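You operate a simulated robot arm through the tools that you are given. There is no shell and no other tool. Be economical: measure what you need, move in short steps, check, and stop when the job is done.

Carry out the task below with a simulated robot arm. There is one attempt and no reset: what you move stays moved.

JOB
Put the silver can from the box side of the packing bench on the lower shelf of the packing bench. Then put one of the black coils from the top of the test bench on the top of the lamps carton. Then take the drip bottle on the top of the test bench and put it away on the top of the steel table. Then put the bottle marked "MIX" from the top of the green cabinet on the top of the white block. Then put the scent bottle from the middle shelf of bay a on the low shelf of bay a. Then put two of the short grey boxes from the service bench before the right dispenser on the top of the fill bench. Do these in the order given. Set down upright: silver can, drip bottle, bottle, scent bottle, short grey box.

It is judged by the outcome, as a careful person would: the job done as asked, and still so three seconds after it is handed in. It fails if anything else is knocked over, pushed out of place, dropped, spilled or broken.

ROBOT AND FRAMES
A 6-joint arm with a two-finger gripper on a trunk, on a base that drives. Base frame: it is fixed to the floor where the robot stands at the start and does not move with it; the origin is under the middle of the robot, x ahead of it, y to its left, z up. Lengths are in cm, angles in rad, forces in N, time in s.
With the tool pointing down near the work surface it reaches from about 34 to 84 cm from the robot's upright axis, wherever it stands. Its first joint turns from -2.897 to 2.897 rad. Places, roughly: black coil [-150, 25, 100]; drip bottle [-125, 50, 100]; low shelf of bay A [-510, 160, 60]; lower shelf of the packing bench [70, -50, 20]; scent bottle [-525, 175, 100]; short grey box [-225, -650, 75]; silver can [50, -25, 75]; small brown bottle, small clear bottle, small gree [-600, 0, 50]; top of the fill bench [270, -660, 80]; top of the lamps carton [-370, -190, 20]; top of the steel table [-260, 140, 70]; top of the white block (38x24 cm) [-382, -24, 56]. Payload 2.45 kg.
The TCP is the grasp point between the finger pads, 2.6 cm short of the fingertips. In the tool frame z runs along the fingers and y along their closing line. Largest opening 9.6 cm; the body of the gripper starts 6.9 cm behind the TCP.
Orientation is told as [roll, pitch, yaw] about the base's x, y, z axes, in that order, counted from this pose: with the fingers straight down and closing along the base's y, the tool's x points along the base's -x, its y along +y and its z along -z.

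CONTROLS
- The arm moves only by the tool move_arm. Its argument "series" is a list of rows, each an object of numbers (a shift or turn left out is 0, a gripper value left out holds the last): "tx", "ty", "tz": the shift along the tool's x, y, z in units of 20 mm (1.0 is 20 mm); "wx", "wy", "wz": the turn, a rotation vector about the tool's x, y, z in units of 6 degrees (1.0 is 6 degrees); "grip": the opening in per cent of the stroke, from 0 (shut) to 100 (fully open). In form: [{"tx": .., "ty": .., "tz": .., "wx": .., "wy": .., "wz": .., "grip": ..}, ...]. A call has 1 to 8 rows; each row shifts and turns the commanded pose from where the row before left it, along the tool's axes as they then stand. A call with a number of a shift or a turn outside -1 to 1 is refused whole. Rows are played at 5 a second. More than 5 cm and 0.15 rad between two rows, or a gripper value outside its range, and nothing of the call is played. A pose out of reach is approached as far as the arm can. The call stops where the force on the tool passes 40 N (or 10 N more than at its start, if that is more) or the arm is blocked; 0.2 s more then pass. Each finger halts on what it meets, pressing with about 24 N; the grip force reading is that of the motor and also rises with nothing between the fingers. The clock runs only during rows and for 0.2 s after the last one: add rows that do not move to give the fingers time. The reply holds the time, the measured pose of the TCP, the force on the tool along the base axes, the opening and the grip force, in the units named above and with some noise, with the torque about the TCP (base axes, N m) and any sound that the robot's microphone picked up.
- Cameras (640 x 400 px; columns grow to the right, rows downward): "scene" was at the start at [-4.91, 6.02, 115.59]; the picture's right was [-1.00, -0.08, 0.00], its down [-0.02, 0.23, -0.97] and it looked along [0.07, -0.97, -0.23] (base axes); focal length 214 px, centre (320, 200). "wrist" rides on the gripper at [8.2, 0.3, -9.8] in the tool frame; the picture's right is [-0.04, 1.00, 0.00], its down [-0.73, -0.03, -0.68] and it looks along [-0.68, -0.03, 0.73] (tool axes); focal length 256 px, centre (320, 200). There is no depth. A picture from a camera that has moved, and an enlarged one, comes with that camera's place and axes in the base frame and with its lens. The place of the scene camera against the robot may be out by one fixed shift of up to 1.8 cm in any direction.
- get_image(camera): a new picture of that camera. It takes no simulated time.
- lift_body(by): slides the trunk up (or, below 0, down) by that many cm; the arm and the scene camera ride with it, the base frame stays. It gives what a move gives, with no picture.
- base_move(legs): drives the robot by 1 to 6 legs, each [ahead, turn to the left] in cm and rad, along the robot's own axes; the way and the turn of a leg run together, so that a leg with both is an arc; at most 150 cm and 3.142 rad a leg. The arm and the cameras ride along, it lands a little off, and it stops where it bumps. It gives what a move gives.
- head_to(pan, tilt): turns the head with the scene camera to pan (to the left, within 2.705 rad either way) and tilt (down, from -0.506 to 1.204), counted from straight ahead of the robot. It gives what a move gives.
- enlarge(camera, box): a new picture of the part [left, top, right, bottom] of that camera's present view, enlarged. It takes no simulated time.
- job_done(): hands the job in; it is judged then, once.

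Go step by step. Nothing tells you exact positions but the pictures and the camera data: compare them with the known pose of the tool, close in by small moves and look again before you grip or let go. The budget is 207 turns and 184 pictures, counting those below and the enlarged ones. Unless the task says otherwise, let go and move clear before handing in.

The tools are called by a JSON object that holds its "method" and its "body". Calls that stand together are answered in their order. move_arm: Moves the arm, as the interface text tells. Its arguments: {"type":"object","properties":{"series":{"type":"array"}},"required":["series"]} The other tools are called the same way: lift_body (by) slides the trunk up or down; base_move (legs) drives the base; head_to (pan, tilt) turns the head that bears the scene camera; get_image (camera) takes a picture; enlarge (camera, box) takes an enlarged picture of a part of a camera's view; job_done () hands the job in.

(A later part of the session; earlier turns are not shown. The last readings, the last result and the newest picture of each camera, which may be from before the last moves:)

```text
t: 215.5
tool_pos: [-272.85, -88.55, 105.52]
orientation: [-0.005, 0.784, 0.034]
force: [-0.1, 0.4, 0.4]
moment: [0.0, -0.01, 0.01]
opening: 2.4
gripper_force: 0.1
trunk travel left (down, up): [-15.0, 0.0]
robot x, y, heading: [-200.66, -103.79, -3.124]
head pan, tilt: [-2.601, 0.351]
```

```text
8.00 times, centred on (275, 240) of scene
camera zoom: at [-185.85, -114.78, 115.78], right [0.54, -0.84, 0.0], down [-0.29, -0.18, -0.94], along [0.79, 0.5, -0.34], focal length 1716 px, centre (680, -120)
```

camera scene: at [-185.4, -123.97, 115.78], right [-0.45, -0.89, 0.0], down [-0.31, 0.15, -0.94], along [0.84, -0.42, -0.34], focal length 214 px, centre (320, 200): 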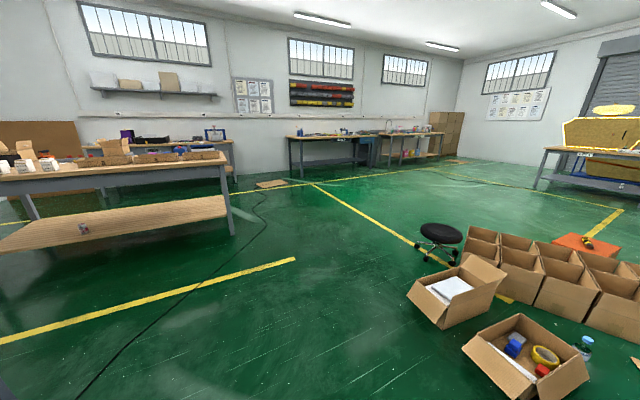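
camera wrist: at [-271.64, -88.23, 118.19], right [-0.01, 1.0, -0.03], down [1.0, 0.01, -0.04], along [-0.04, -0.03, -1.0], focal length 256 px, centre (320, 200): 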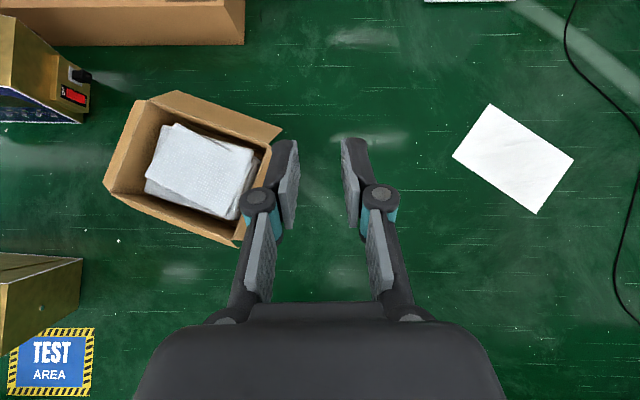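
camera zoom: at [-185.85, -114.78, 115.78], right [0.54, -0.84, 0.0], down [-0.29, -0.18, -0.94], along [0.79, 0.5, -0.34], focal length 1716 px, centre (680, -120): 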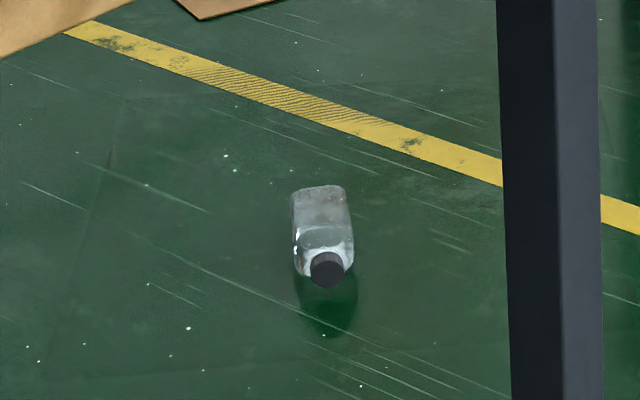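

The bottle lies on the floor near (-56,19), cap pointing toward (-x,-y). I'll retract the arm to a vertical tool and drive round so the cap points away from the robot.

{"method": "move_arm", "body": {"series": [{"tz": -1, "tx": -1, "grip": 100}, {"tz": -1, "tx": -1}, {"tz": -1, "tx": -1}, {"tz": -1, "tx": -1}, {"tz": -1, "tx": -1}, {"tz": -1, "tx": -1}, {"tz": -1, "tx": -1}, {"tz": -1, "tx": -1}]}}

{"method": "move_arm", "body": {"series": [{"tz": 1, "tx": -1}, {"tz": 1, "tx": -1}, {"tz": 1, "tx": -1}, {"tz": 1, "tx": -1}, {"tz": 1, "tx": -1}, {"tz": 1, "tx": -1}, {"tz": 1, "tx": -1}]}}

{"method": "move_arm", "body": {"series": [{"wy": -1}, {"wy": -1}, {"wy": -1}, {"wy": -1}, {"wy": -1}, {"wy": -1}, {"wy": -1}, {"wy": -0.5}]}}

{"method": "base_move", "body": {"legs": [[0, 3.125], [150, 0], [43, 0]]}}

{"method": "head_to", "body": {"pan": 0.9, "tilt": 0.6}}

{"method": "get_image", "body": {"camera": "scene"}}

```text
t: 217.3
tool_pos: [-250.21, -87.86, 105.47]
orientation: [-0.004, 0.786, 0.034]
force: [0.4, 0.3, 0.0]
moment: [0.02, -0.04, 0.02]
opening: 9.59
gripper_force: 0.0
trunk travel left (down, up): [-15.0, 0.0]
robot x, y, heading: [-200.54, -103.7, -3.12]
head pan, tilt: [-2.601, 0.351]
```

```text
t: 218.9
tool_pos: [-250.18, -87.77, 85.64]
orientation: [-0.004, 0.785, 0.033]
force: [0.6, -0.3, 0.4]
moment: [0.02, -0.02, 0.0]
opening: 9.63
gripper_force: 0.1
trunk travel left (down, up): [-15.0, 0.0]
robot x, y, heading: [-200.52, -103.86, -3.118]
head pan, tilt: [-2.601, 0.351]
```

```text
t: 220.7
tool_pos: [-250.11, -87.9, 85.71]
orientation: [-0.003, -0.003, 0.037]
force: [0.0, -0.4, -0.4]
moment: [-0.01, -0.02, 0.01]
opening: 9.61
gripper_force: 0.0
trunk travel left (down, up): [-15.0, 0.0]
robot x, y, heading: [-200.54, -103.82, -3.116]
head pan, tilt: [-2.601, 0.351]
```

```text
t: 237.8
tool_pos: [43.32, -104.02, 85.75]
orientation: [-0.003, 0.0, -3.067]
force: [0.0, 0.7, 0.4]
moment: [-0.02, -0.01, 0.02]
opening: 9.62
gripper_force: 0.0
trunk travel left (down, up): [-15.0, 0.0]
robot x, y, heading: [-6.88, -89.61, 0.063]
head pan, tilt: [-2.601, 0.351]
```

```text
t: 240.8
tool_pos: [43.37, -103.93, 85.68]
orientation: [-0.004, 0.0, -3.067]
force: [-0.8, -1.2, -0.2]
moment: [0.02, -0.03, -0.05]
opening: 9.61
gripper_force: 0.1
trunk travel left (down, up): [-15.0, 0.0]
robot x, y, heading: [-6.84, -89.79, 0.062]
head pan, tilt: [0.901, 0.6]
```

```text
115 pictures are left
camera scene: at [-8.55, -67.82, 113.5], right [0.82, -0.57, 0.0], down [-0.32, -0.46, -0.83], along [0.47, 0.68, -0.56], focal length 214 px, centre (320, 200)
```

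scene: 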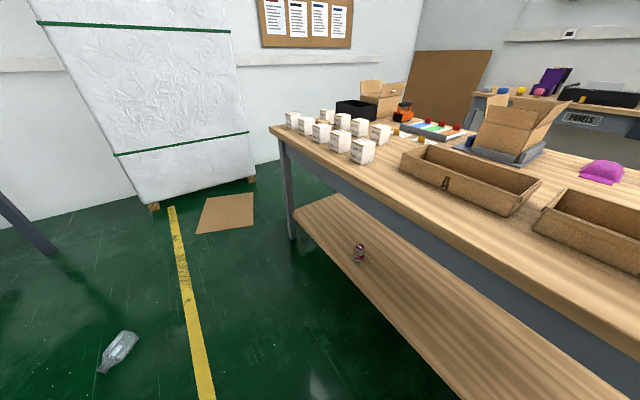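

I'll back off from the packing bench first, then turn and drive to about (-12,50), facing the bottle.

{"method": "base_move", "body": {"legs": [[-20, 0], [0, 1.403], [142, 0], [0, 2.28]]}}

{"method": "head_to", "body": {"pan": 0.0, "tilt": 0.8}}

{"method": "get_image", "body": {"camera": "scene"}}

{"method": "get_image", "body": {"camera": "wrist"}}

```text
t: 258.1
tool_pos: [-61.84, 35.42, 85.66]
orientation: [-0.004, 0.0, 0.665]
force: [0.2, 0.0, 0.2]
moment: [0.03, 0.02, 0.0]
opening: 9.61
gripper_force: 0.0
trunk travel left (down, up): [-15.0, 0.0]
robot x, y, heading: [-12.28, 51.75, -2.487]
head pan, tilt: [0.901, 0.6]
```

```text
t: 259.3
tool_pos: [-61.83, 35.38, 85.7]
orientation: [-0.005, -0.001, 0.663]
force: [0.5, 0.2, -0.1]
moment: [-0.02, 0.01, -0.02]
opening: 9.61
gripper_force: 0.0
trunk travel left (down, up): [-15.0, 0.0]
robot x, y, heading: [-12.34, 52.02, -2.488]
head pan, tilt: [0.0, 0.799]
```

```text
114 pictures are left
camera scene: at [-3.94, 37.57, 111.81], right [-0.61, 0.79, 0.0], down [0.57, 0.44, -0.7], along [-0.55, -0.42, -0.72], focal length 214 px, centre (320, 200)
```

scene: 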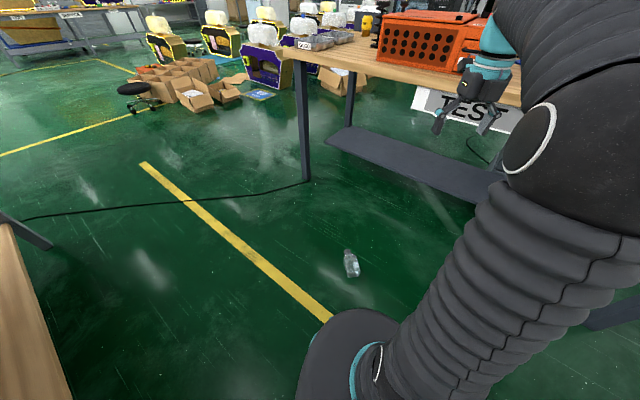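

```text
113 pictures are left
camera wrist: at [-68.42, 30.67, 95.55], right [-0.59, 0.81, 0.0], down [0.59, 0.43, 0.68], along [0.55, 0.4, -0.73], focal length 256 px, centre (320, 200)
```

wrist: 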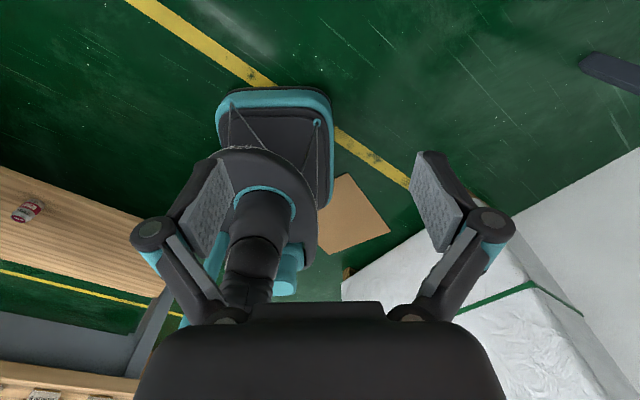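

Bottle center ≈(-57.5,18.5). Turn the base left slightly to keep it in a comfortable zone, then lower over it.

{"method": "base_move", "body": {"legs": [[0, 0.25]]}}

{"method": "lift_body", "body": {"by": -14.9}}

{"method": "move_arm", "body": {"series": [{"tz": 1, "tx": 0.35, "ty": -0.2, "wz": 0.6}, {"tz": 1, "tx": 0.35, "ty": -0.2}, {"tz": 1, "tx": 0.35, "ty": -0.2}, {"tz": 1, "tx": 0.35, "ty": -0.2}, {"tz": 1, "tx": 0.35, "ty": -0.2}, {"tz": 1, "tx": 0.35}, {"tz": 1, "tx": 0.3}, {"tz": 1}]}}

{"method": "move_arm", "body": {"series": [{"tz": 1}, {"tz": 1}, {"tz": 1}, {"tz": 1}, {"tz": 1}, {"tz": 1}, {"tz": 1}, {"tz": 1}]}}

{"method": "get_image", "body": {"camera": "wrist"}}

{"method": "get_image", "body": {"camera": "scene"}}

```text
t: 260.6
tool_pos: [-56.14, 23.47, 85.68]
orientation: [-0.002, -0.004, 0.921]
force: [0.3, 0.2, 0.2]
moment: [0.0, 0.03, 0.0]
opening: 9.59
gripper_force: 0.0
trunk travel left (down, up): [-15.0, 0.0]
robot x, y, heading: [-12.31, 51.89, -2.234]
head pan, tilt: [0.0, 0.799]
```

```text
t: 262.3
tool_pos: [-56.19, 23.4, 70.92]
orientation: [-0.003, -0.001, 0.921]
force: [-0.1, 0.9, -0.5]
moment: [0.01, -0.02, -0.03]
opening: 9.56
gripper_force: 0.1
trunk travel left (down, up): [-0.1, 14.9]
robot x, y, heading: [-12.39, 52.0, -2.238]
head pan, tilt: [0.0, 0.799]
```

```text
t: 264.1
tool_pos: [-57.88, 18.57, 54.93]
orientation: [-0.004, -0.001, 0.857]
force: [-0.5, 0.0, 0.1]
moment: [0.02, 0.0, -0.02]
opening: 9.59
gripper_force: 0.0
trunk travel left (down, up): [-0.1, 14.9]
robot x, y, heading: [-11.77, 51.87, -2.236]
head pan, tilt: [0.0, 0.799]
```

```text
t: 265.9
tool_pos: [-57.6, 18.55, 38.9]
orientation: [-0.005, 0.0, 0.856]
force: [-0.4, -0.2, -0.1]
moment: [-0.01, 0.0, 0.02]
opening: 9.58
gripper_force: 0.1
trunk travel left (down, up): [-0.1, 14.9]
robot x, y, heading: [-12.1, 51.56, -2.234]
head pan, tilt: [0.0, 0.799]
```

```text
112 pictures are left
camera wrist: at [-63.15, 12.62, 48.74], right [-0.73, 0.68, 0.0], down [0.5, 0.54, 0.68], along [0.47, 0.49, -0.73], focal length 256 px, centre (320, 200)
```

wrist: 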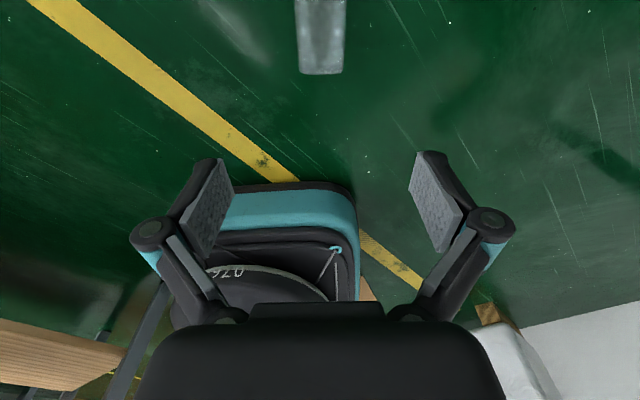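

```text
111 pictures are left
camera scene: at [-0.73, 40.01, 96.92], right [-0.79, 0.62, 0.0], down [0.44, 0.56, -0.7], along [-0.43, -0.55, -0.72], focal length 214 px, centre (320, 200)
```

scene: 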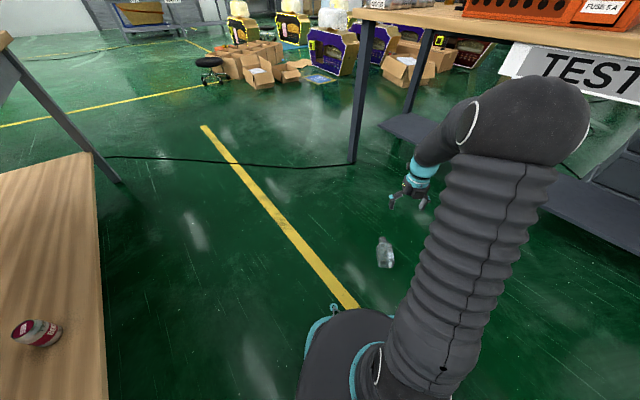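

Bottle axis is well aligned. Descend more.

{"method": "move_arm", "body": {"series": [{"tz": 1, "tx": -0.35}, {"tz": 1}, {"tz": 1}, {"tz": 1}, {"tz": 1}, {"tz": 1}]}}

{"method": "move_arm", "body": {"series": [{"tz": 1}, {"tz": 1}, {"tz": 1}, {"tz": 1}, {"tz": 1}, {"tz": 0.5}]}}

{"method": "get_image", "body": {"camera": "wrist"}}

{"method": "enlarge", "body": {"camera": "scene", "box": [320, 170, 480, 270]}}

```text
t: 267.3
tool_pos: [-57.16, 19.0, 26.87]
orientation: [-0.005, 0.001, 0.859]
force: [-0.5, -0.1, -0.6]
moment: [-0.02, 0.01, 0.0]
opening: 9.6
gripper_force: 0.0
trunk travel left (down, up): [-0.1, 14.9]
robot x, y, heading: [-12.46, 51.65, -2.23]
head pan, tilt: [0.0, 0.799]
```

```text
t: 268.7
tool_pos: [-57.12, 19.09, 15.78]
orientation: [-0.004, 0.0, 0.856]
force: [-0.4, -0.1, 0.8]
moment: [-0.03, -0.01, 0.0]
opening: 9.6
gripper_force: 0.1
trunk travel left (down, up): [-0.1, 14.9]
robot x, y, heading: [-11.93, 51.63, -2.238]
head pan, tilt: [0.0, 0.799]
```

```text
110 pictures are left
camera wrist: at [-62.64, 13.21, 25.67], right [-0.73, 0.69, 0.0], down [0.5, 0.54, 0.68], along [0.47, 0.49, -0.73], focal length 256 px, centre (320, 200)
```

wrist: 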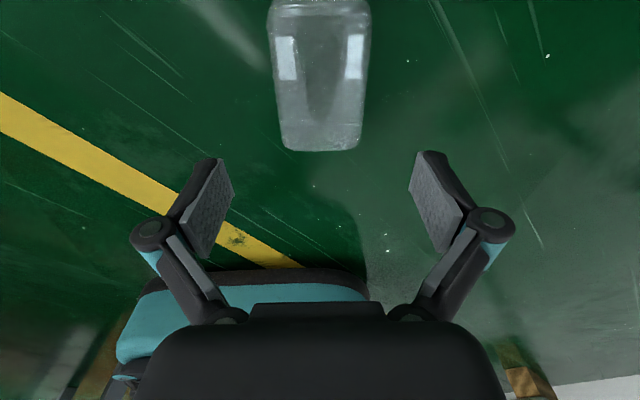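

```text
4.00 times, centred on (400, 220) of scene
camera zoom: at [-0.74, 40.01, 96.92], right [-0.79, 0.62, 0.0], down [0.44, 0.56, -0.7], along [-0.43, -0.55, -0.72], focal length 858 px, centre (0, 120)
```

zoom: 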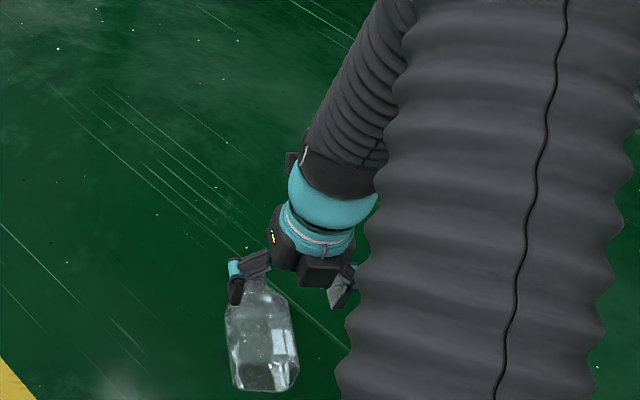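

Base end is at about (-54.5,21.7), body ~7 cm thick. Shift forward 2 cm and go down around the body.

{"method": "move_arm", "body": {"series": [{"tz": 1, "tx": 0.5}, {"tz": 1, "tx": 0.5}, {"tz": 1}, {"tz": 1}, {"tz": 1}, {"tz": 0.8}]}}

{"method": "get_image", "body": {"camera": "wrist"}}

```text
t: 270.1
tool_pos: [-58.45, 17.68, 4.22]
orientation: [-0.003, 0.0, 0.857]
force: [0.6, 0.8, 0.8]
moment: [-0.03, 0.04, 0.02]
opening: 9.6
gripper_force: 0.1
trunk travel left (down, up): [-0.1, 14.9]
robot x, y, heading: [-12.08, 51.91, -2.235]
head pan, tilt: [0.0, 0.799]
```

```text
108 pictures are left
camera wrist: at [-63.99, 11.66, 14.01], right [-0.73, 0.69, 0.0], down [0.5, 0.54, 0.68], along [0.47, 0.49, -0.73], focal length 256 px, centre (320, 200)
```

wrist: 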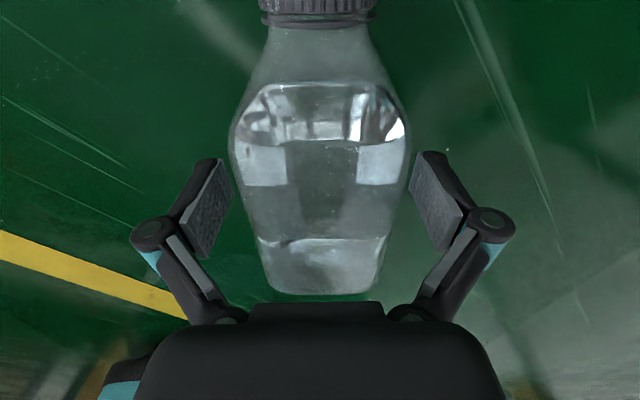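

Good alignment; shift 1 cm toward the base and close.

{"method": "move_arm", "body": {"series": [{"tx": -0.5}, {"grip": 55}, {}, {}, {}]}}

{"method": "get_image", "body": {"camera": "wrist"}}

```text
t: 271.3
tool_pos: [-57.79, 18.42, 4.12]
orientation: [-0.004, -0.004, 0.858]
force: [-0.7, 0.1, 1.0]
moment: [-0.02, 0.08, -0.04]
opening: 7.1
gripper_force: 24.5
trunk travel left (down, up): [-0.1, 14.9]
robot x, y, heading: [-12.05, 51.7, -2.234]
head pan, tilt: [0.0, 0.799]
```

```text
107 pictures are left
camera wrist: at [-63.3, 12.44, 14.01], right [-0.73, 0.69, 0.0], down [0.5, 0.54, 0.68], along [0.47, 0.49, -0.73], focal length 256 px, centre (320, 200)
```

wrist: 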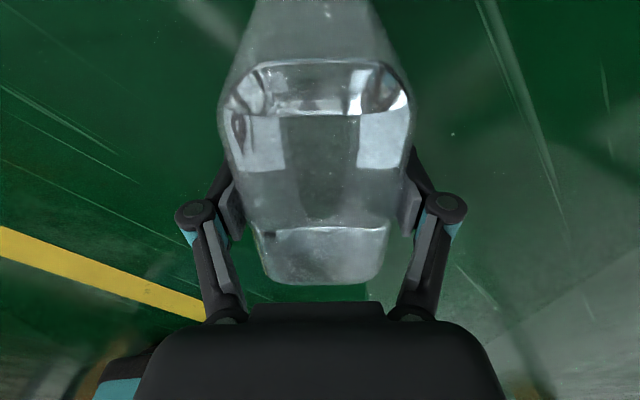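

Gripped on the body (7.1 cm). Lift and check it holds, then pitch it upright.

{"method": "move_arm", "body": {"series": [{"tz": -0.5}, {"tz": -0.5}, {"tz": -1}, {"tz": -1}, {"tz": -1}, {"tz": -1}, {"tz": -1}, {"tz": -1}]}}

{"method": "move_arm", "body": {"series": [{"tz": -1}, {"tz": -1}, {"tz": -1}, {"tz": -1}, {"tz": -1}, {"tz": -1}, {"tz": -1}, {"tz": -1}]}}

{"method": "lift_body", "body": {"by": 10}}

{"method": "move_arm", "body": {"series": [{"wy": 0.8}, {"wy": 0.8}, {"wy": 0.8}, {"wy": 0.8}, {"wy": 0.8}, {"wy": 0.8}, {"wy": 0.8}, {"wy": 0.8}]}}

{"method": "get_image", "body": {"camera": "wrist"}}

{"method": "get_image", "body": {"camera": "scene"}}

```text
t: 273.1
tool_pos: [-57.89, 18.35, 18.22]
orientation: [-0.005, -0.003, 0.858]
force: [0.2, -0.3, -4.2]
moment: [0.05, -0.05, 0.01]
opening: 7.14
gripper_force: 23.6
trunk travel left (down, up): [-0.1, 14.9]
robot x, y, heading: [-12.29, 51.52, -2.234]
head pan, tilt: [0.0, 0.799]
```

```text
t: 274.9
tool_pos: [-57.81, 18.29, 34.24]
orientation: [-0.003, 0.0, 0.857]
force: [-0.2, -0.1, -4.2]
moment: [0.05, -0.02, 0.01]
opening: 7.12
gripper_force: 23.8
trunk travel left (down, up): [-0.1, 14.9]
robot x, y, heading: [-12.28, 51.59, -2.235]
head pan, tilt: [0.0, 0.799]
```

```text
t: 276.2
tool_pos: [-57.87, 18.19, 44.18]
orientation: [-0.004, -0.003, 0.858]
force: [0.3, 0.6, -5.2]
moment: [0.03, -0.04, -0.07]
opening: 7.09
gripper_force: 24.2
trunk travel left (down, up): [-10.1, 4.9]
robot x, y, heading: [-12.05, 51.87, -2.236]
head pan, tilt: [0.0, 0.799]
```

```text
t: 278.0
tool_pos: [-57.91, 18.2, 44.15]
orientation: [0.003, 0.666, 0.869]
force: [0.3, -0.3, -3.6]
moment: [0.0, -0.09, 0.01]
opening: 7.12
gripper_force: 24.1
trunk travel left (down, up): [-10.1, 4.9]
robot x, y, heading: [-12.39, 51.64, -2.232]
head pan, tilt: [0.0, 0.799]
```

```text
106 pictures are left
camera wrist: at [-58.19, 18.22, 57.01], right [-0.74, 0.67, -0.02], down [0.67, 0.74, 0.08], along [0.07, 0.04, -1.0], focal length 256 px, centre (320, 200)
```

wrist: 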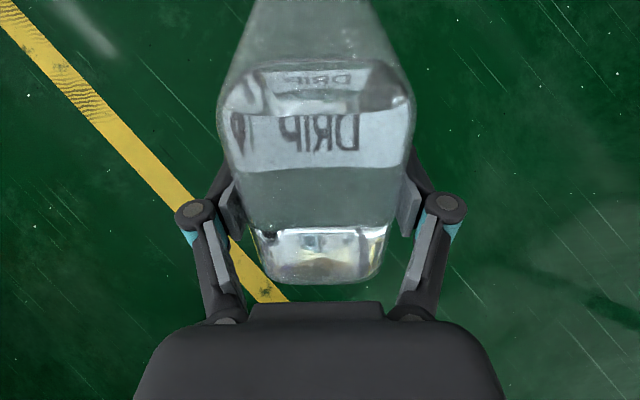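

```text
105 pictures are left
camera scene: at [-0.76, 40.0, 106.92], right [-0.79, 0.62, 0.0], down [0.44, 0.56, -0.7], along [-0.43, -0.55, -0.72], focal length 214 px, centre (320, 200)
```

scene: 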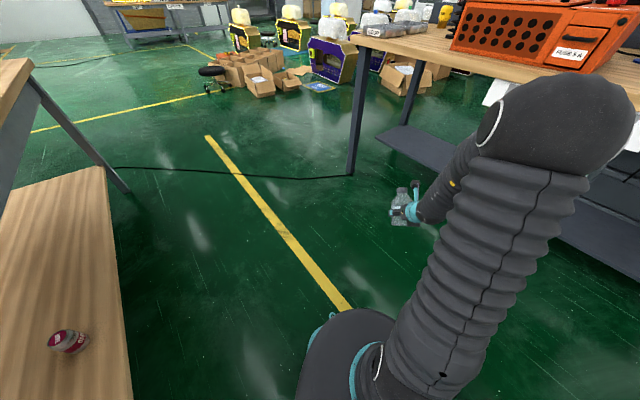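

Holding. Continue to 90°.

{"method": "move_arm", "body": {"series": [{"wy": 1}, {"wy": 1}, {"wy": 1}, {"wy": 1}, {"wy": 1}, {"wy": 1}, {"wy": 1}, {"wy": 1}]}}

{"method": "move_arm", "body": {"series": [{"wy": 0.64}]}}

{"method": "get_image", "body": {"camera": "wrist"}}

{"method": "get_image", "body": {"camera": "scene"}}

```text
t: 279.8
tool_pos: [-57.81, 18.24, 44.2]
orientation: [-0.053, 1.508, 0.803]
force: [-0.5, 0.2, -5.2]
moment: [0.01, -0.03, 0.01]
opening: 7.11
gripper_force: 23.9
trunk travel left (down, up): [-10.1, 4.9]
robot x, y, heading: [-12.15, 51.57, -2.233]
head pan, tilt: [0.0, 0.799]
```

```text
t: 280.2
tool_pos: [-57.73, 18.2, 44.27]
orientation: [-2.686, 1.565, -1.829]
force: [0.1, 0.1, -4.1]
moment: [0.03, -0.01, 0.0]
opening: 7.11
gripper_force: 24.1
trunk travel left (down, up): [-10.1, 4.9]
robot x, y, heading: [-12.26, 51.71, -2.231]
head pan, tilt: [0.0, 0.799]
```

```text
104 pictures are left
camera wrist: at [-51.58, 25.97, 52.42], right [-0.75, 0.65, -0.04], down [0.47, 0.49, -0.74], along [-0.46, -0.58, -0.68], focal length 256 px, centre (320, 200)
```

wrist: 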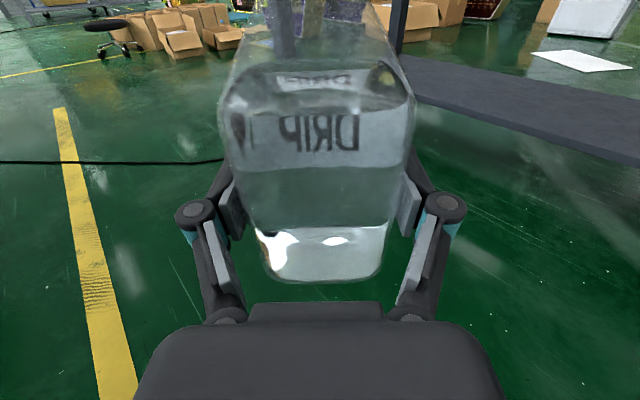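

```text
103 pictures are left
camera scene: at [-0.75, 40.0, 106.92], right [-0.79, 0.62, 0.0], down [0.44, 0.56, -0.7], along [-0.43, -0.55, -0.72], focal length 214 px, centre (320, 200)
```

scene: 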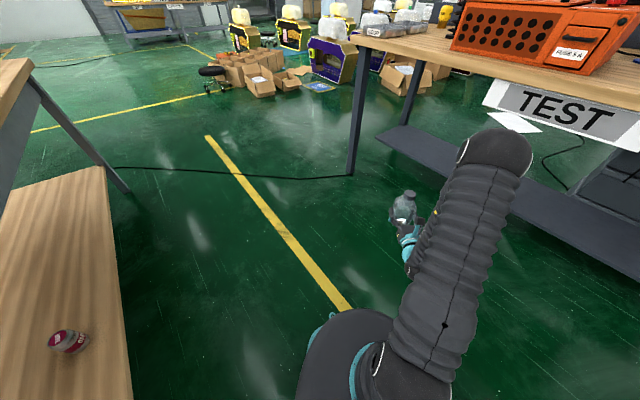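

The bottle is upright, firmly held. Raise it to z≈85 and drive around to the steel table side.

{"method": "lift_body", "body": {"by": 4.9}}

{"method": "move_arm", "body": {"series": [{"tx": 1}, {"tx": 1}, {"tx": 1}, {"tx": 1}, {"tx": 1}, {"tx": 1}, {"tx": 1}, {"tx": 1}]}}

{"method": "move_arm", "body": {"series": [{"tx": 1}, {"tx": 1}, {"tx": 1}, {"tx": 1}, {"tx": 1}, {"tx": 1}, {"tx": 1}, {"tx": 1}]}}

{"method": "base_move", "body": {"legs": [[0, 0.56], [148, 0], [0, -1.47]]}}

{"method": "get_image", "body": {"camera": "wrist"}}

```text
t: 281.1
tool_pos: [-57.8, 18.36, 49.14]
orientation: [-2.303, 1.568, -1.448]
force: [0.7, -0.1, -4.6]
moment: [0.0, -0.02, -0.01]
opening: 7.1
gripper_force: 23.8
trunk travel left (down, up): [-15.0, 0.0]
robot x, y, heading: [-12.22, 51.98, -2.235]
head pan, tilt: [0.0, 0.799]
```

```text
t: 282.9
tool_pos: [-58.74, 17.94, 65.09]
orientation: [-2.209, 1.567, -1.352]
force: [0.4, -0.6, -4.8]
moment: [0.01, 0.02, 0.0]
opening: 7.08
gripper_force: 23.6
out of reach, approached as far as the arm can: row 4, 6
trunk travel left (down, up): [-15.0, 0.0]
robot x, y, heading: [-12.48, 51.7, -2.238]
head pan, tilt: [0.0, 0.799]
```

```text
t: 284.7
tool_pos: [-58.8, 17.93, 81.12]
orientation: [-2.347, 1.567, -1.493]
force: [-1.1, -0.3, -4.4]
moment: [0.0, -0.04, 0.02]
opening: 7.1
gripper_force: 24.4
trunk travel left (down, up): [-15.0, 0.0]
robot x, y, heading: [-12.21, 51.88, -2.234]
head pan, tilt: [0.0, 0.799]
```

```text
t: 297.2
tool_pos: [-85.03, -77.53, 81.13]
orientation: [-2.336, 1.569, -2.428]
force: [0.4, 0.1, -4.5]
moment: [-0.01, -0.04, 0.02]
opening: 7.12
gripper_force: 23.6
trunk travel left (down, up): [-15.0, 0.0]
robot x, y, heading: [-30.47, -95.09, 3.098]
head pan, tilt: [0.0, 0.799]
```

```text
102 pictures are left
camera wrist: at [-75.14, -77.95, 89.18], right [0.09, 0.99, -0.04], down [0.67, -0.09, -0.74], along [-0.74, 0.04, -0.68], focal length 256 px, centre (320, 200)
```

wrist: 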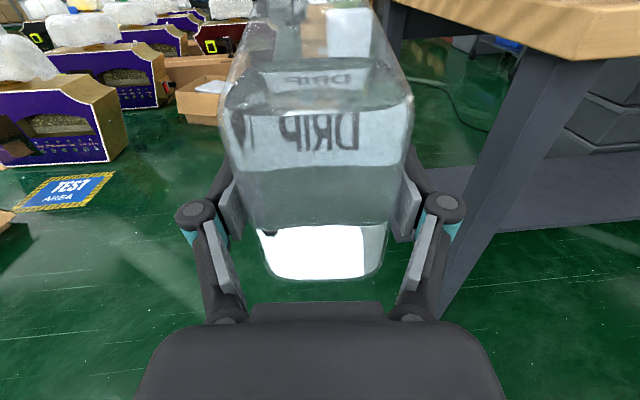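

Holding fine. Steer slightly away from the bench end and proceed.

{"method": "base_move", "body": {"legs": [[0, 0.08], [110, 0], [0, -0.1], [96, 0], [0, -1.5]]}}

{"method": "head_to", "body": {"pan": 0.0, "tilt": 0.4}}

{"method": "get_image", "body": {"camera": "scene"}}

{"method": "get_image", "body": {"camera": "wrist"}}

```text
t: 311.9
tool_pos: [-224.99, -35.84, 80.99]
orientation: [-1.601, 1.568, 3.118]
force: [-0.1, 0.3, -4.9]
moment: [-0.02, -0.01, 0.0]
opening: 7.11
gripper_force: 23.7
trunk travel left (down, up): [-15.0, 0.0]
robot x, y, heading: [-237.88, -92.15, 1.624]
head pan, tilt: [0.0, 0.799]
stopped in leg 5: the robot was blocked; the commanded pose is now the measured one
```

```text
t: 312.8
tool_pos: [-225.08, -35.72, 80.84]
orientation: [-2.144, 1.567, 2.574]
force: [-0.1, 0.1, -4.9]
moment: [-0.02, 0.01, 0.02]
opening: 7.1
gripper_force: 24.3
trunk travel left (down, up): [-15.0, 0.0]
robot x, y, heading: [-237.53, -91.66, 1.625]
head pan, tilt: [0.0, 0.4]
```

```text
101 pictures are left
camera scene: at [-253.29, -89.82, 115.31], right [1.0, 0.05, 0.0], down [0.02, -0.39, -0.92], along [-0.05, 0.92, -0.39], focal length 214 px, centre (320, 200)
```

scene: 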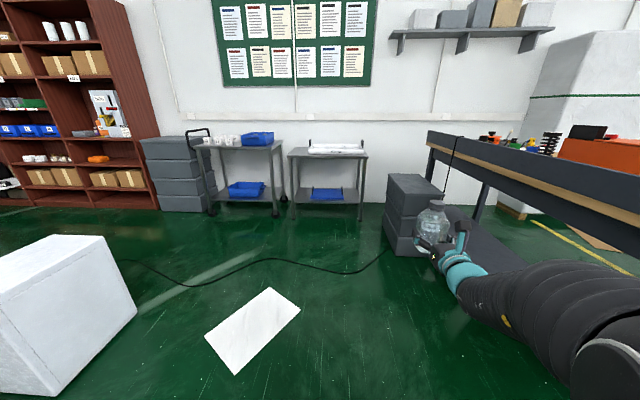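

```text
100 pictures are left
camera wrist: at [-224.57, -45.62, 89.15], right [1.0, 0.01, -0.04], down [-0.03, -0.68, -0.73], along [-0.03, 0.74, -0.68], focal length 256 px, centre (320, 200)
```

wrist: 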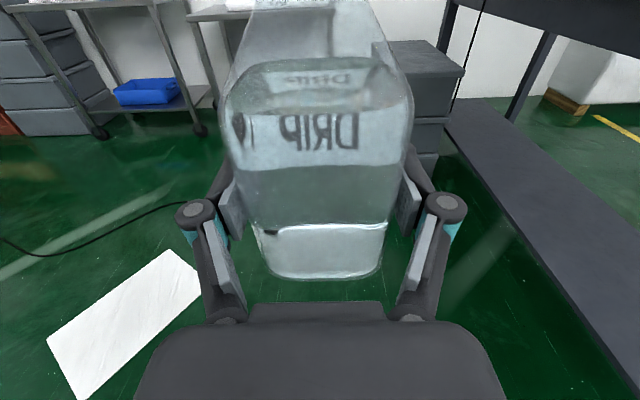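

The turn was blocked slightly early; check what touched near the base.

{"method": "head_to", "body": {"pan": 1.8, "tilt": 0.9}}

{"method": "get_image", "body": {"camera": "scene"}}

{"method": "head_to", "body": {"pan": -1.2, "tilt": 0.8}}

{"method": "get_image", "body": {"camera": "scene"}}

```text
t: 314.6
tool_pos: [-225.07, -35.82, 80.99]
orientation: [-2.11, 1.567, 2.605]
force: [-0.4, -0.4, -4.5]
moment: [-0.05, -0.01, 0.0]
opening: 7.1
gripper_force: 24.4
trunk travel left (down, up): [-15.0, 0.0]
robot x, y, heading: [-237.81, -91.67, 1.621]
head pan, tilt: [1.799, 0.901]
```

```text
99 pictures are left
camera scene: at [-260.04, -101.17, 111.03], right [-0.28, 0.96, 0.0], down [0.75, 0.22, -0.62], along [-0.6, -0.17, -0.78], focal length 214 px, centre (320, 200)
```

scene: 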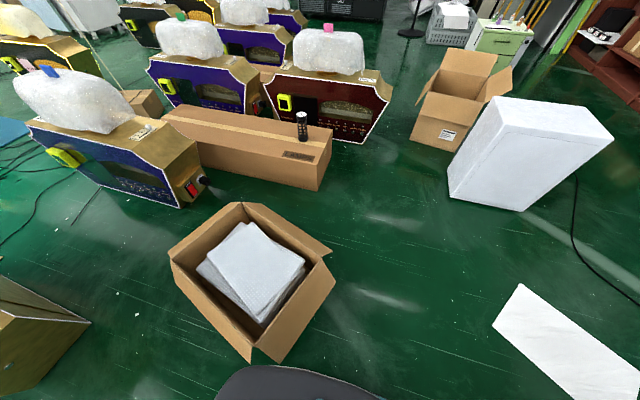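

```text
t: 317.2
tool_pos: [-225.02, -35.81, 81.08]
orientation: [-2.125, 1.567, 2.594]
force: [0.0, -0.1, -4.3]
moment: [-0.05, 0.03, 0.01]
opening: 7.09
gripper_force: 24.4
trunk travel left (down, up): [-15.0, 0.0]
robot x, y, heading: [-238.0, -92.12, 1.625]
head pan, tilt: [-1.201, 0.799]
```

```text
98 pictures are left
camera scene: at [-245.44, -95.75, 111.81], right [0.41, -0.91, 0.0], down [-0.65, -0.3, -0.7], along [0.64, 0.29, -0.72], focal length 214 px, centre (320, 200)
```

scene: 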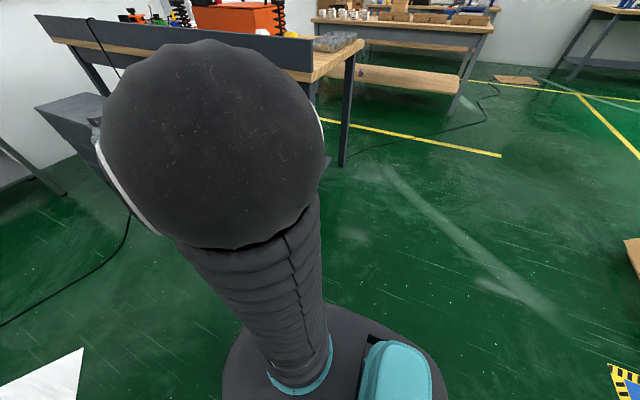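

Likely a light touch on the open carton's corner; it hasn't visibly moved. I'll drive straight ahead away from it, and look at the steel table.

{"method": "base_move", "body": {"legs": [[70, 0]]}}

{"method": "head_to", "body": {"pan": 0.0, "tilt": 0.4}}

{"method": "get_image", "body": {"camera": "scene"}}

{"method": "enlarge", "body": {"camera": "scene", "box": [220, 100, 420, 225]}}

```text
t: 321.0
tool_pos: [-228.43, 33.74, 81.0]
orientation: [-2.137, 1.569, 2.579]
force: [0.3, -0.4, -5.0]
moment: [-0.01, -0.03, -0.03]
opening: 7.13
gripper_force: 23.3
trunk travel left (down, up): [-15.0, 0.0]
robot x, y, heading: [-241.44, -22.21, 1.623]
head pan, tilt: [-1.201, 0.799]
```

```text
t: 322.4
tool_pos: [-228.45, 33.8, 81.02]
orientation: [-2.11, 1.567, 2.603]
force: [-0.1, 0.0, -4.6]
moment: [-0.07, 0.02, -0.02]
opening: 7.08
gripper_force: 24.2
trunk travel left (down, up): [-15.0, 0.0]
robot x, y, heading: [-241.08, -22.47, 1.623]
head pan, tilt: [0.0, 0.4]
```

```text
97 pictures are left
camera scene: at [-256.93, -20.09, 115.32], right [1.0, 0.05, 0.0], down [0.02, -0.39, -0.92], along [-0.05, 0.92, -0.39], focal length 214 px, centre (320, 200)
```

scene: 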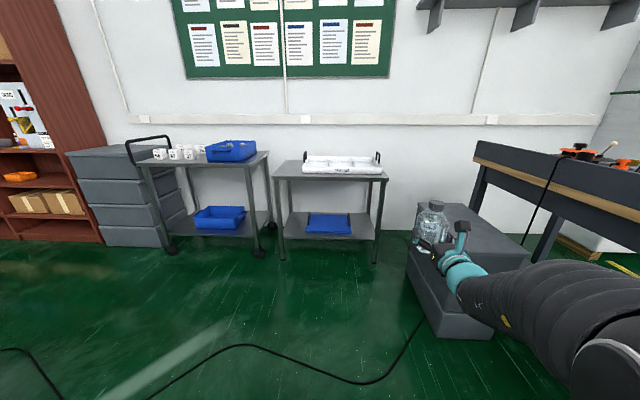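

```text
3.20 times, centred on (320, 162) of scene
camera zoom: at [-256.93, -20.09, 115.32], right [1.0, 0.05, 0.0], down [0.02, -0.39, -0.92], along [-0.05, 0.92, -0.39], focal length 686 px, centre (320, 320)
```

zoom: 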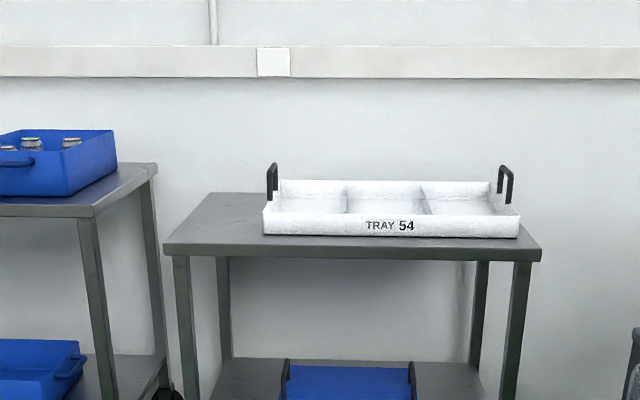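

The steel table spans about x -296…-219, y 114…162, top ~z 74, with a tray on the right part; free area at its left. I'll approach diagonally from the front right.

{"method": "move_arm", "body": {"series": [{"tx": 1}, {"tx": 1}, {"tx": 1}]}}

{"method": "base_move", "body": {"legs": [[62, 0], [0, 1.28], [23, 0], [0, -0.88]]}}

{"method": "get_image", "body": {"camera": "scene"}}

{"method": "get_image", "body": {"camera": "wrist"}}

```text
t: 323.2
tool_pos: [-228.5, 33.56, 86.98]
orientation: [-1.908, 1.568, 2.804]
force: [-0.2, 0.8, -4.8]
moment: [-0.02, -0.05, 0.01]
opening: 7.12
gripper_force: 23.7
trunk travel left (down, up): [-15.0, 0.0]
robot x, y, heading: [-241.54, -22.18, 1.623]
head pan, tilt: [0.0, 0.4]
```

```text
t: 333.4
tool_pos: [-273.94, 102.36, 86.97]
orientation: [-2.107, 1.566, 2.974]
force: [-0.2, -0.1, -3.8]
moment: [-0.03, -0.04, 0.01]
opening: 7.13
gripper_force: 23.9
trunk travel left (down, up): [-15.0, 0.0]
robot x, y, heading: [-266.51, 45.3, 1.989]
head pan, tilt: [0.0, 0.4]
```

```text
95 pictures are left
camera scene: at [-281.5, 41.85, 115.32], right [0.91, 0.41, 0.0], down [0.16, -0.36, -0.92], along [-0.37, 0.84, -0.39], focal length 214 px, centre (320, 200)
```

scene: 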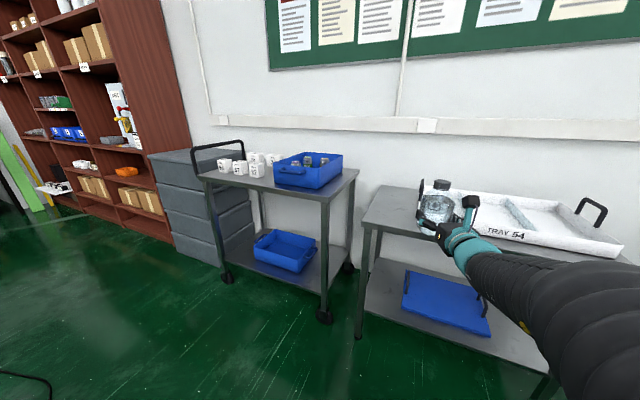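

```text
94 pictures are left
camera wrist: at [-270.11, 93.41, 95.11], right [0.93, 0.36, -0.04], down [0.21, -0.64, -0.73], along [-0.29, 0.68, -0.68], focal length 256 px, centre (320, 200)
```

wrist: 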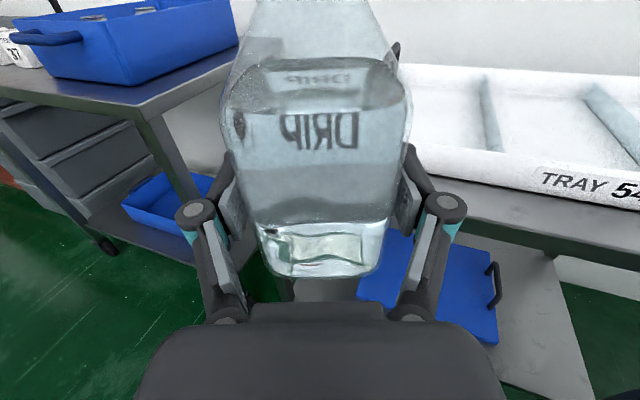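

Free spot at about (-284,126). Drive 20 cm forward, then extend.

{"method": "base_move", "body": {"legs": [[20, 0]]}}

{"method": "move_arm", "body": {"series": [{"tz": 0.9}, {"tz": 0.9}, {"tz": 0.9}, {"tx": -1}]}}

{"method": "get_image", "body": {"camera": "wrist"}}

{"method": "enlarge", "body": {"camera": "scene", "box": [340, 120, 500, 220]}}

```text
t: 335.0
tool_pos: [-282.59, 121.14, 86.99]
orientation: [-2.06, 1.568, 3.023]
force: [0.1, 0.2, -3.7]
moment: [-0.04, 0.0, -0.03]
opening: 7.12
gripper_force: 23.9
trunk travel left (down, up): [-15.0, 0.0]
robot x, y, heading: [-274.56, 64.04, 1.988]
head pan, tilt: [0.0, 0.4]
```

```text
t: 336.0
tool_pos: [-284.56, 125.94, 85.02]
orientation: [-2.146, 1.566, 2.935]
force: [-0.3, 0.5, -4.2]
moment: [-0.05, -0.03, 0.03]
opening: 7.1
gripper_force: 23.6
trunk travel left (down, up): [-15.0, 0.0]
robot x, y, heading: [-274.74, 64.69, 1.994]
head pan, tilt: [0.0, 0.4]
```

```text
93 pictures are left
camera wrist: at [-280.58, 116.92, 93.15], right [0.93, 0.36, -0.04], down [0.22, -0.64, -0.73], along [-0.29, 0.67, -0.68], focal length 256 px, centre (320, 200)
```

wrist: 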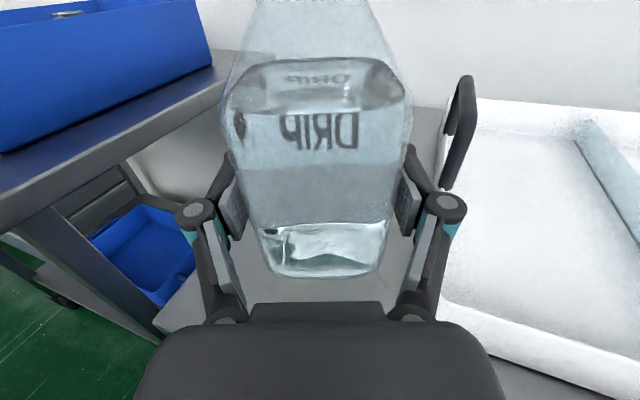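

```text
4.00 times, centred on (420, 170) of scene
camera zoom: at [-289.78, 60.43, 115.32], right [0.91, 0.41, 0.0], down [0.16, -0.36, -0.92], along [-0.38, 0.84, -0.39], focal length 858 px, centre (-80, 320)
```

zoom: 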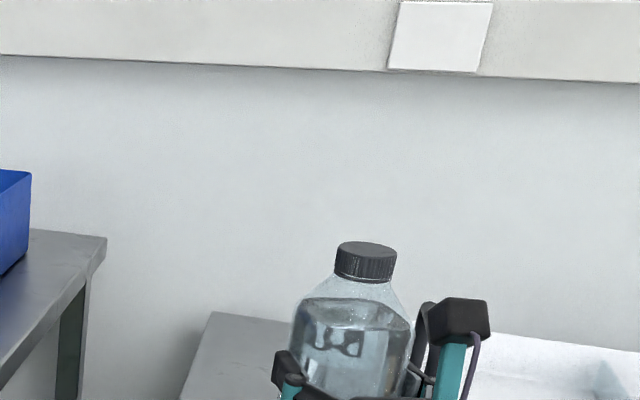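

The right knuckle is near the tray; shift 3 cm left, then lower to contact.

{"method": "move_arm", "body": {"series": [{"ty": -0.8}, {"ty": -0.8}, {"tx": -0.8}, {"tx": -0.7}, {}]}}

{"method": "move_arm", "body": {"series": [{"tx": -0.25}, {"tx": -0.25}, {}]}}

{"method": "get_image", "body": {"camera": "wrist"}}

```text
t: 337.2
tool_pos: [-287.45, 124.76, 81.92]
orientation: [-2.055, 1.567, 3.027]
force: [0.7, 0.1, -4.0]
moment: [-0.03, 0.01, 0.01]
opening: 7.11
gripper_force: 24.4
trunk travel left (down, up): [-15.0, 0.0]
robot x, y, heading: [-274.01, 64.43, 1.993]
head pan, tilt: [0.0, 0.4]
```

```text
t: 338.0
tool_pos: [-287.59, 124.85, 81.01]
orientation: [-1.983, 1.569, 3.099]
force: [-0.6, 0.0, -4.0]
moment: [-0.06, 0.01, 0.0]
opening: 7.12
gripper_force: 24.3
trunk travel left (down, up): [-15.0, 0.0]
robot x, y, heading: [-274.73, 64.12, 1.989]
head pan, tilt: [0.0, 0.4]
```

```text
91 pictures are left
camera wrist: at [-283.56, 115.88, 89.11], right [0.93, 0.36, -0.04], down [0.22, -0.64, -0.73], along [-0.29, 0.67, -0.68], focal length 256 px, centre (320, 200)
```

wrist: 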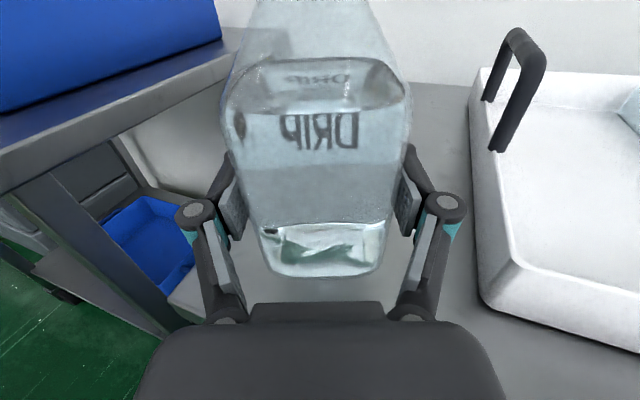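

Clear of the tray. Continue lowering in small steps.

{"method": "move_arm", "body": {"series": [{"tx": -0.25}, {"tx": -0.15}, {}]}}

{"method": "move_arm", "body": {"series": [{"tx": -0.2}, {}]}}

{"method": "move_arm", "body": {"series": [{"tx": -0.2}, {}]}}

{"method": "head_to", "body": {"pan": -0.1, "tilt": 0.5}}

{"method": "get_image", "body": {"camera": "scene"}}

```text
t: 338.8
tool_pos: [-287.54, 124.94, 80.15]
orientation: [-2.045, 1.565, 3.04]
force: [0.6, -0.3, -4.2]
moment: [-0.04, -0.02, 0.01]
opening: 7.1
gripper_force: 24.3
trunk travel left (down, up): [-15.0, 0.0]
robot x, y, heading: [-274.28, 64.06, 1.991]
head pan, tilt: [0.0, 0.4]
```

```text
t: 339.4
tool_pos: [-287.49, 124.84, 79.8]
orientation: [-2.004, 1.569, 3.08]
force: [-0.6, 0.7, -4.6]
moment: [-0.03, 0.0, 0.0]
opening: 7.11
gripper_force: 24.4
trunk travel left (down, up): [-15.0, 0.0]
robot x, y, heading: [-274.44, 64.34, 1.994]
head pan, tilt: [0.0, 0.4]
```

```text
t: 340.0
tool_pos: [-287.37, 124.93, 79.4]
orientation: [-1.902, 1.567, -3.104]
force: [0.0, -0.8, -4.9]
moment: [-0.03, -0.02, -0.01]
opening: 7.12
gripper_force: 24.2
trunk travel left (down, up): [-15.0, 0.0]
robot x, y, heading: [-274.99, 64.53, 1.989]
head pan, tilt: [0.0, 0.4]
```

```text
t: 340.6
tool_pos: [-287.46, 124.96, 79.38]
orientation: [-1.987, 1.568, 3.098]
force: [-1.4, -0.5, -5.3]
moment: [-0.04, -0.04, 0.01]
opening: 7.11
gripper_force: 24.0
trunk travel left (down, up): [-15.0, 0.0]
robot x, y, heading: [-274.75, 64.48, 1.99]
head pan, tilt: [-0.099, 0.499]
```

```text
90 pictures are left
camera scene: at [-288.88, 60.62, 114.41], right [0.95, 0.32, 0.0], down [0.15, -0.45, -0.88], along [-0.28, 0.83, -0.48], focal length 214 px, centre (320, 200)
```

scene: 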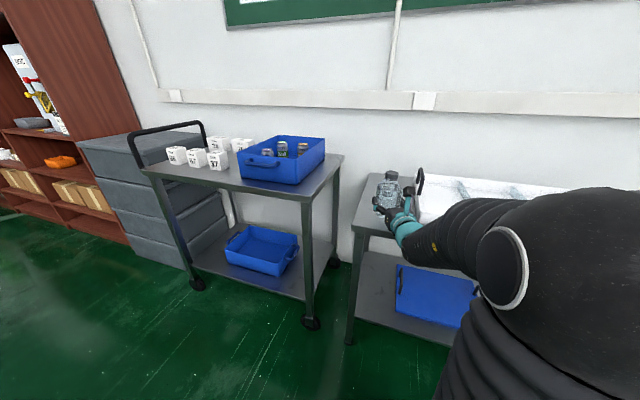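

Still no contact; continue.

{"method": "move_arm", "body": {"series": [{"tx": -0.2}, {}]}}

{"method": "move_arm", "body": {"series": [{"tx": -0.2}, {}]}}

{"method": "enlarge", "body": {"camera": "scene", "box": [340, 150, 460, 225]}}

```text
t: 341.2
tool_pos: [-287.45, 124.86, 78.94]
orientation: [-2.053, 1.567, 3.031]
force: [0.3, -0.2, -4.6]
moment: [-0.03, -0.02, 0.01]
opening: 7.13
gripper_force: 23.7
trunk travel left (down, up): [-15.0, 0.0]
robot x, y, heading: [-274.93, 64.4, 1.994]
head pan, tilt: [-0.099, 0.499]
```

```text
t: 341.8
tool_pos: [-287.46, 124.78, 78.43]
orientation: [-1.964, 1.567, 3.12]
force: [-0.3, 0.3, -5.0]
moment: [-0.08, -0.01, 0.0]
opening: 7.13
gripper_force: 23.8
trunk travel left (down, up): [-15.0, 0.0]
robot x, y, heading: [-274.16, 64.38, 1.987]
head pan, tilt: [-0.099, 0.499]
```

```text
5.33 times, centred on (400, 188) of scene
camera zoom: at [-288.88, 60.62, 114.41], right [0.95, 0.32, 0.0], down [0.15, -0.45, -0.88], along [-0.28, 0.83, -0.48], focal length 1144 px, centre (-107, 267)
```

zoom: 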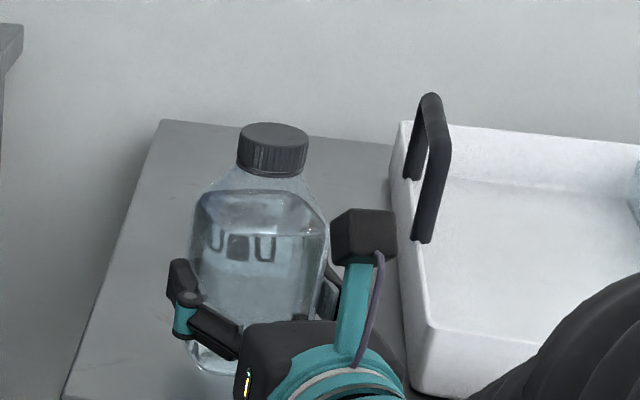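

Good placement. Continue down.

{"method": "move_arm", "body": {"series": [{"tx": -0.2}, {}]}}

{"method": "move_arm", "body": {"series": [{"tx": -0.2}, {}]}}

{"method": "move_arm", "body": {"series": [{"tx": -0.2}, {}]}}

```text
t: 342.4
tool_pos: [-287.47, 124.92, 78.22]
orientation: [-1.931, 1.568, -3.131]
force: [0.5, 0.4, -4.1]
moment: [-0.02, -0.05, -0.03]
opening: 7.1
gripper_force: 23.7
trunk travel left (down, up): [-15.0, 0.0]
robot x, y, heading: [-274.5, 64.49, 1.989]
head pan, tilt: [-0.099, 0.499]
```

```text
t: 343.0
tool_pos: [-287.37, 124.83, 77.75]
orientation: [-2.06, 1.568, 3.024]
force: [0.1, -0.4, -4.7]
moment: [-0.06, -0.02, 0.04]
opening: 7.1
gripper_force: 23.7
trunk travel left (down, up): [-15.0, 0.0]
robot x, y, heading: [-274.48, 63.9, 1.991]
head pan, tilt: [-0.099, 0.499]
```

```text
t: 343.6
tool_pos: [-287.58, 124.86, 77.38]
orientation: [-1.994, 1.567, 3.089]
force: [-0.1, 0.0, -5.3]
moment: [-0.08, 0.0, -0.03]
opening: 7.13
gripper_force: 24.4
trunk travel left (down, up): [-15.0, 0.0]
robot x, y, heading: [-274.37, 64.51, 1.993]
head pan, tilt: [-0.099, 0.499]
```

{"method": "move_arm", "body": {"series": [{"tx": -0.2}, {}]}}

{"method": "move_arm", "body": {"series": [{"tx": -0.2}, {}]}}

{"method": "enlarge", "body": {"camera": "scene", "box": [340, 150, 460, 225]}}

```text
t: 344.2
tool_pos: [-287.47, 124.93, 76.97]
orientation: [-2.011, 1.567, 3.071]
force: [-0.2, -1.0, -4.2]
moment: [-0.03, -0.03, 0.01]
opening: 7.12
gripper_force: 24.4
trunk travel left (down, up): [-15.0, 0.0]
robot x, y, heading: [-274.49, 64.19, 1.996]
head pan, tilt: [-0.099, 0.499]
```

```text
t: 344.8
tool_pos: [-287.46, 124.84, 76.77]
orientation: [-2.92, 1.566, 2.162]
force: [-1.4, 0.2, 12.8]
moment: [-0.21, -0.41, -0.03]
opening: 7.1
gripper_force: 24.1
trunk travel left (down, up): [-15.0, 0.0]
robot x, y, heading: [-274.28, 64.52, 1.991]
head pan, tilt: [-0.099, 0.499]
```

```text
5.33 times, centred on (400, 188) of scene
camera zoom: at [-288.87, 60.55, 114.43], right [0.95, 0.32, 0.0], down [0.15, -0.45, -0.88], along [-0.28, 0.83, -0.48], focal length 1144 px, centre (-107, 267)
```

zoom: 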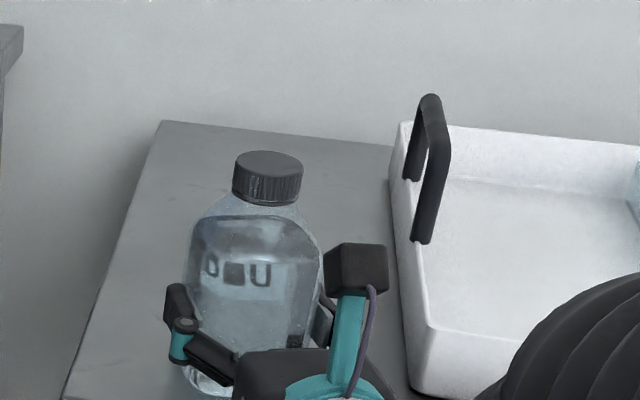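

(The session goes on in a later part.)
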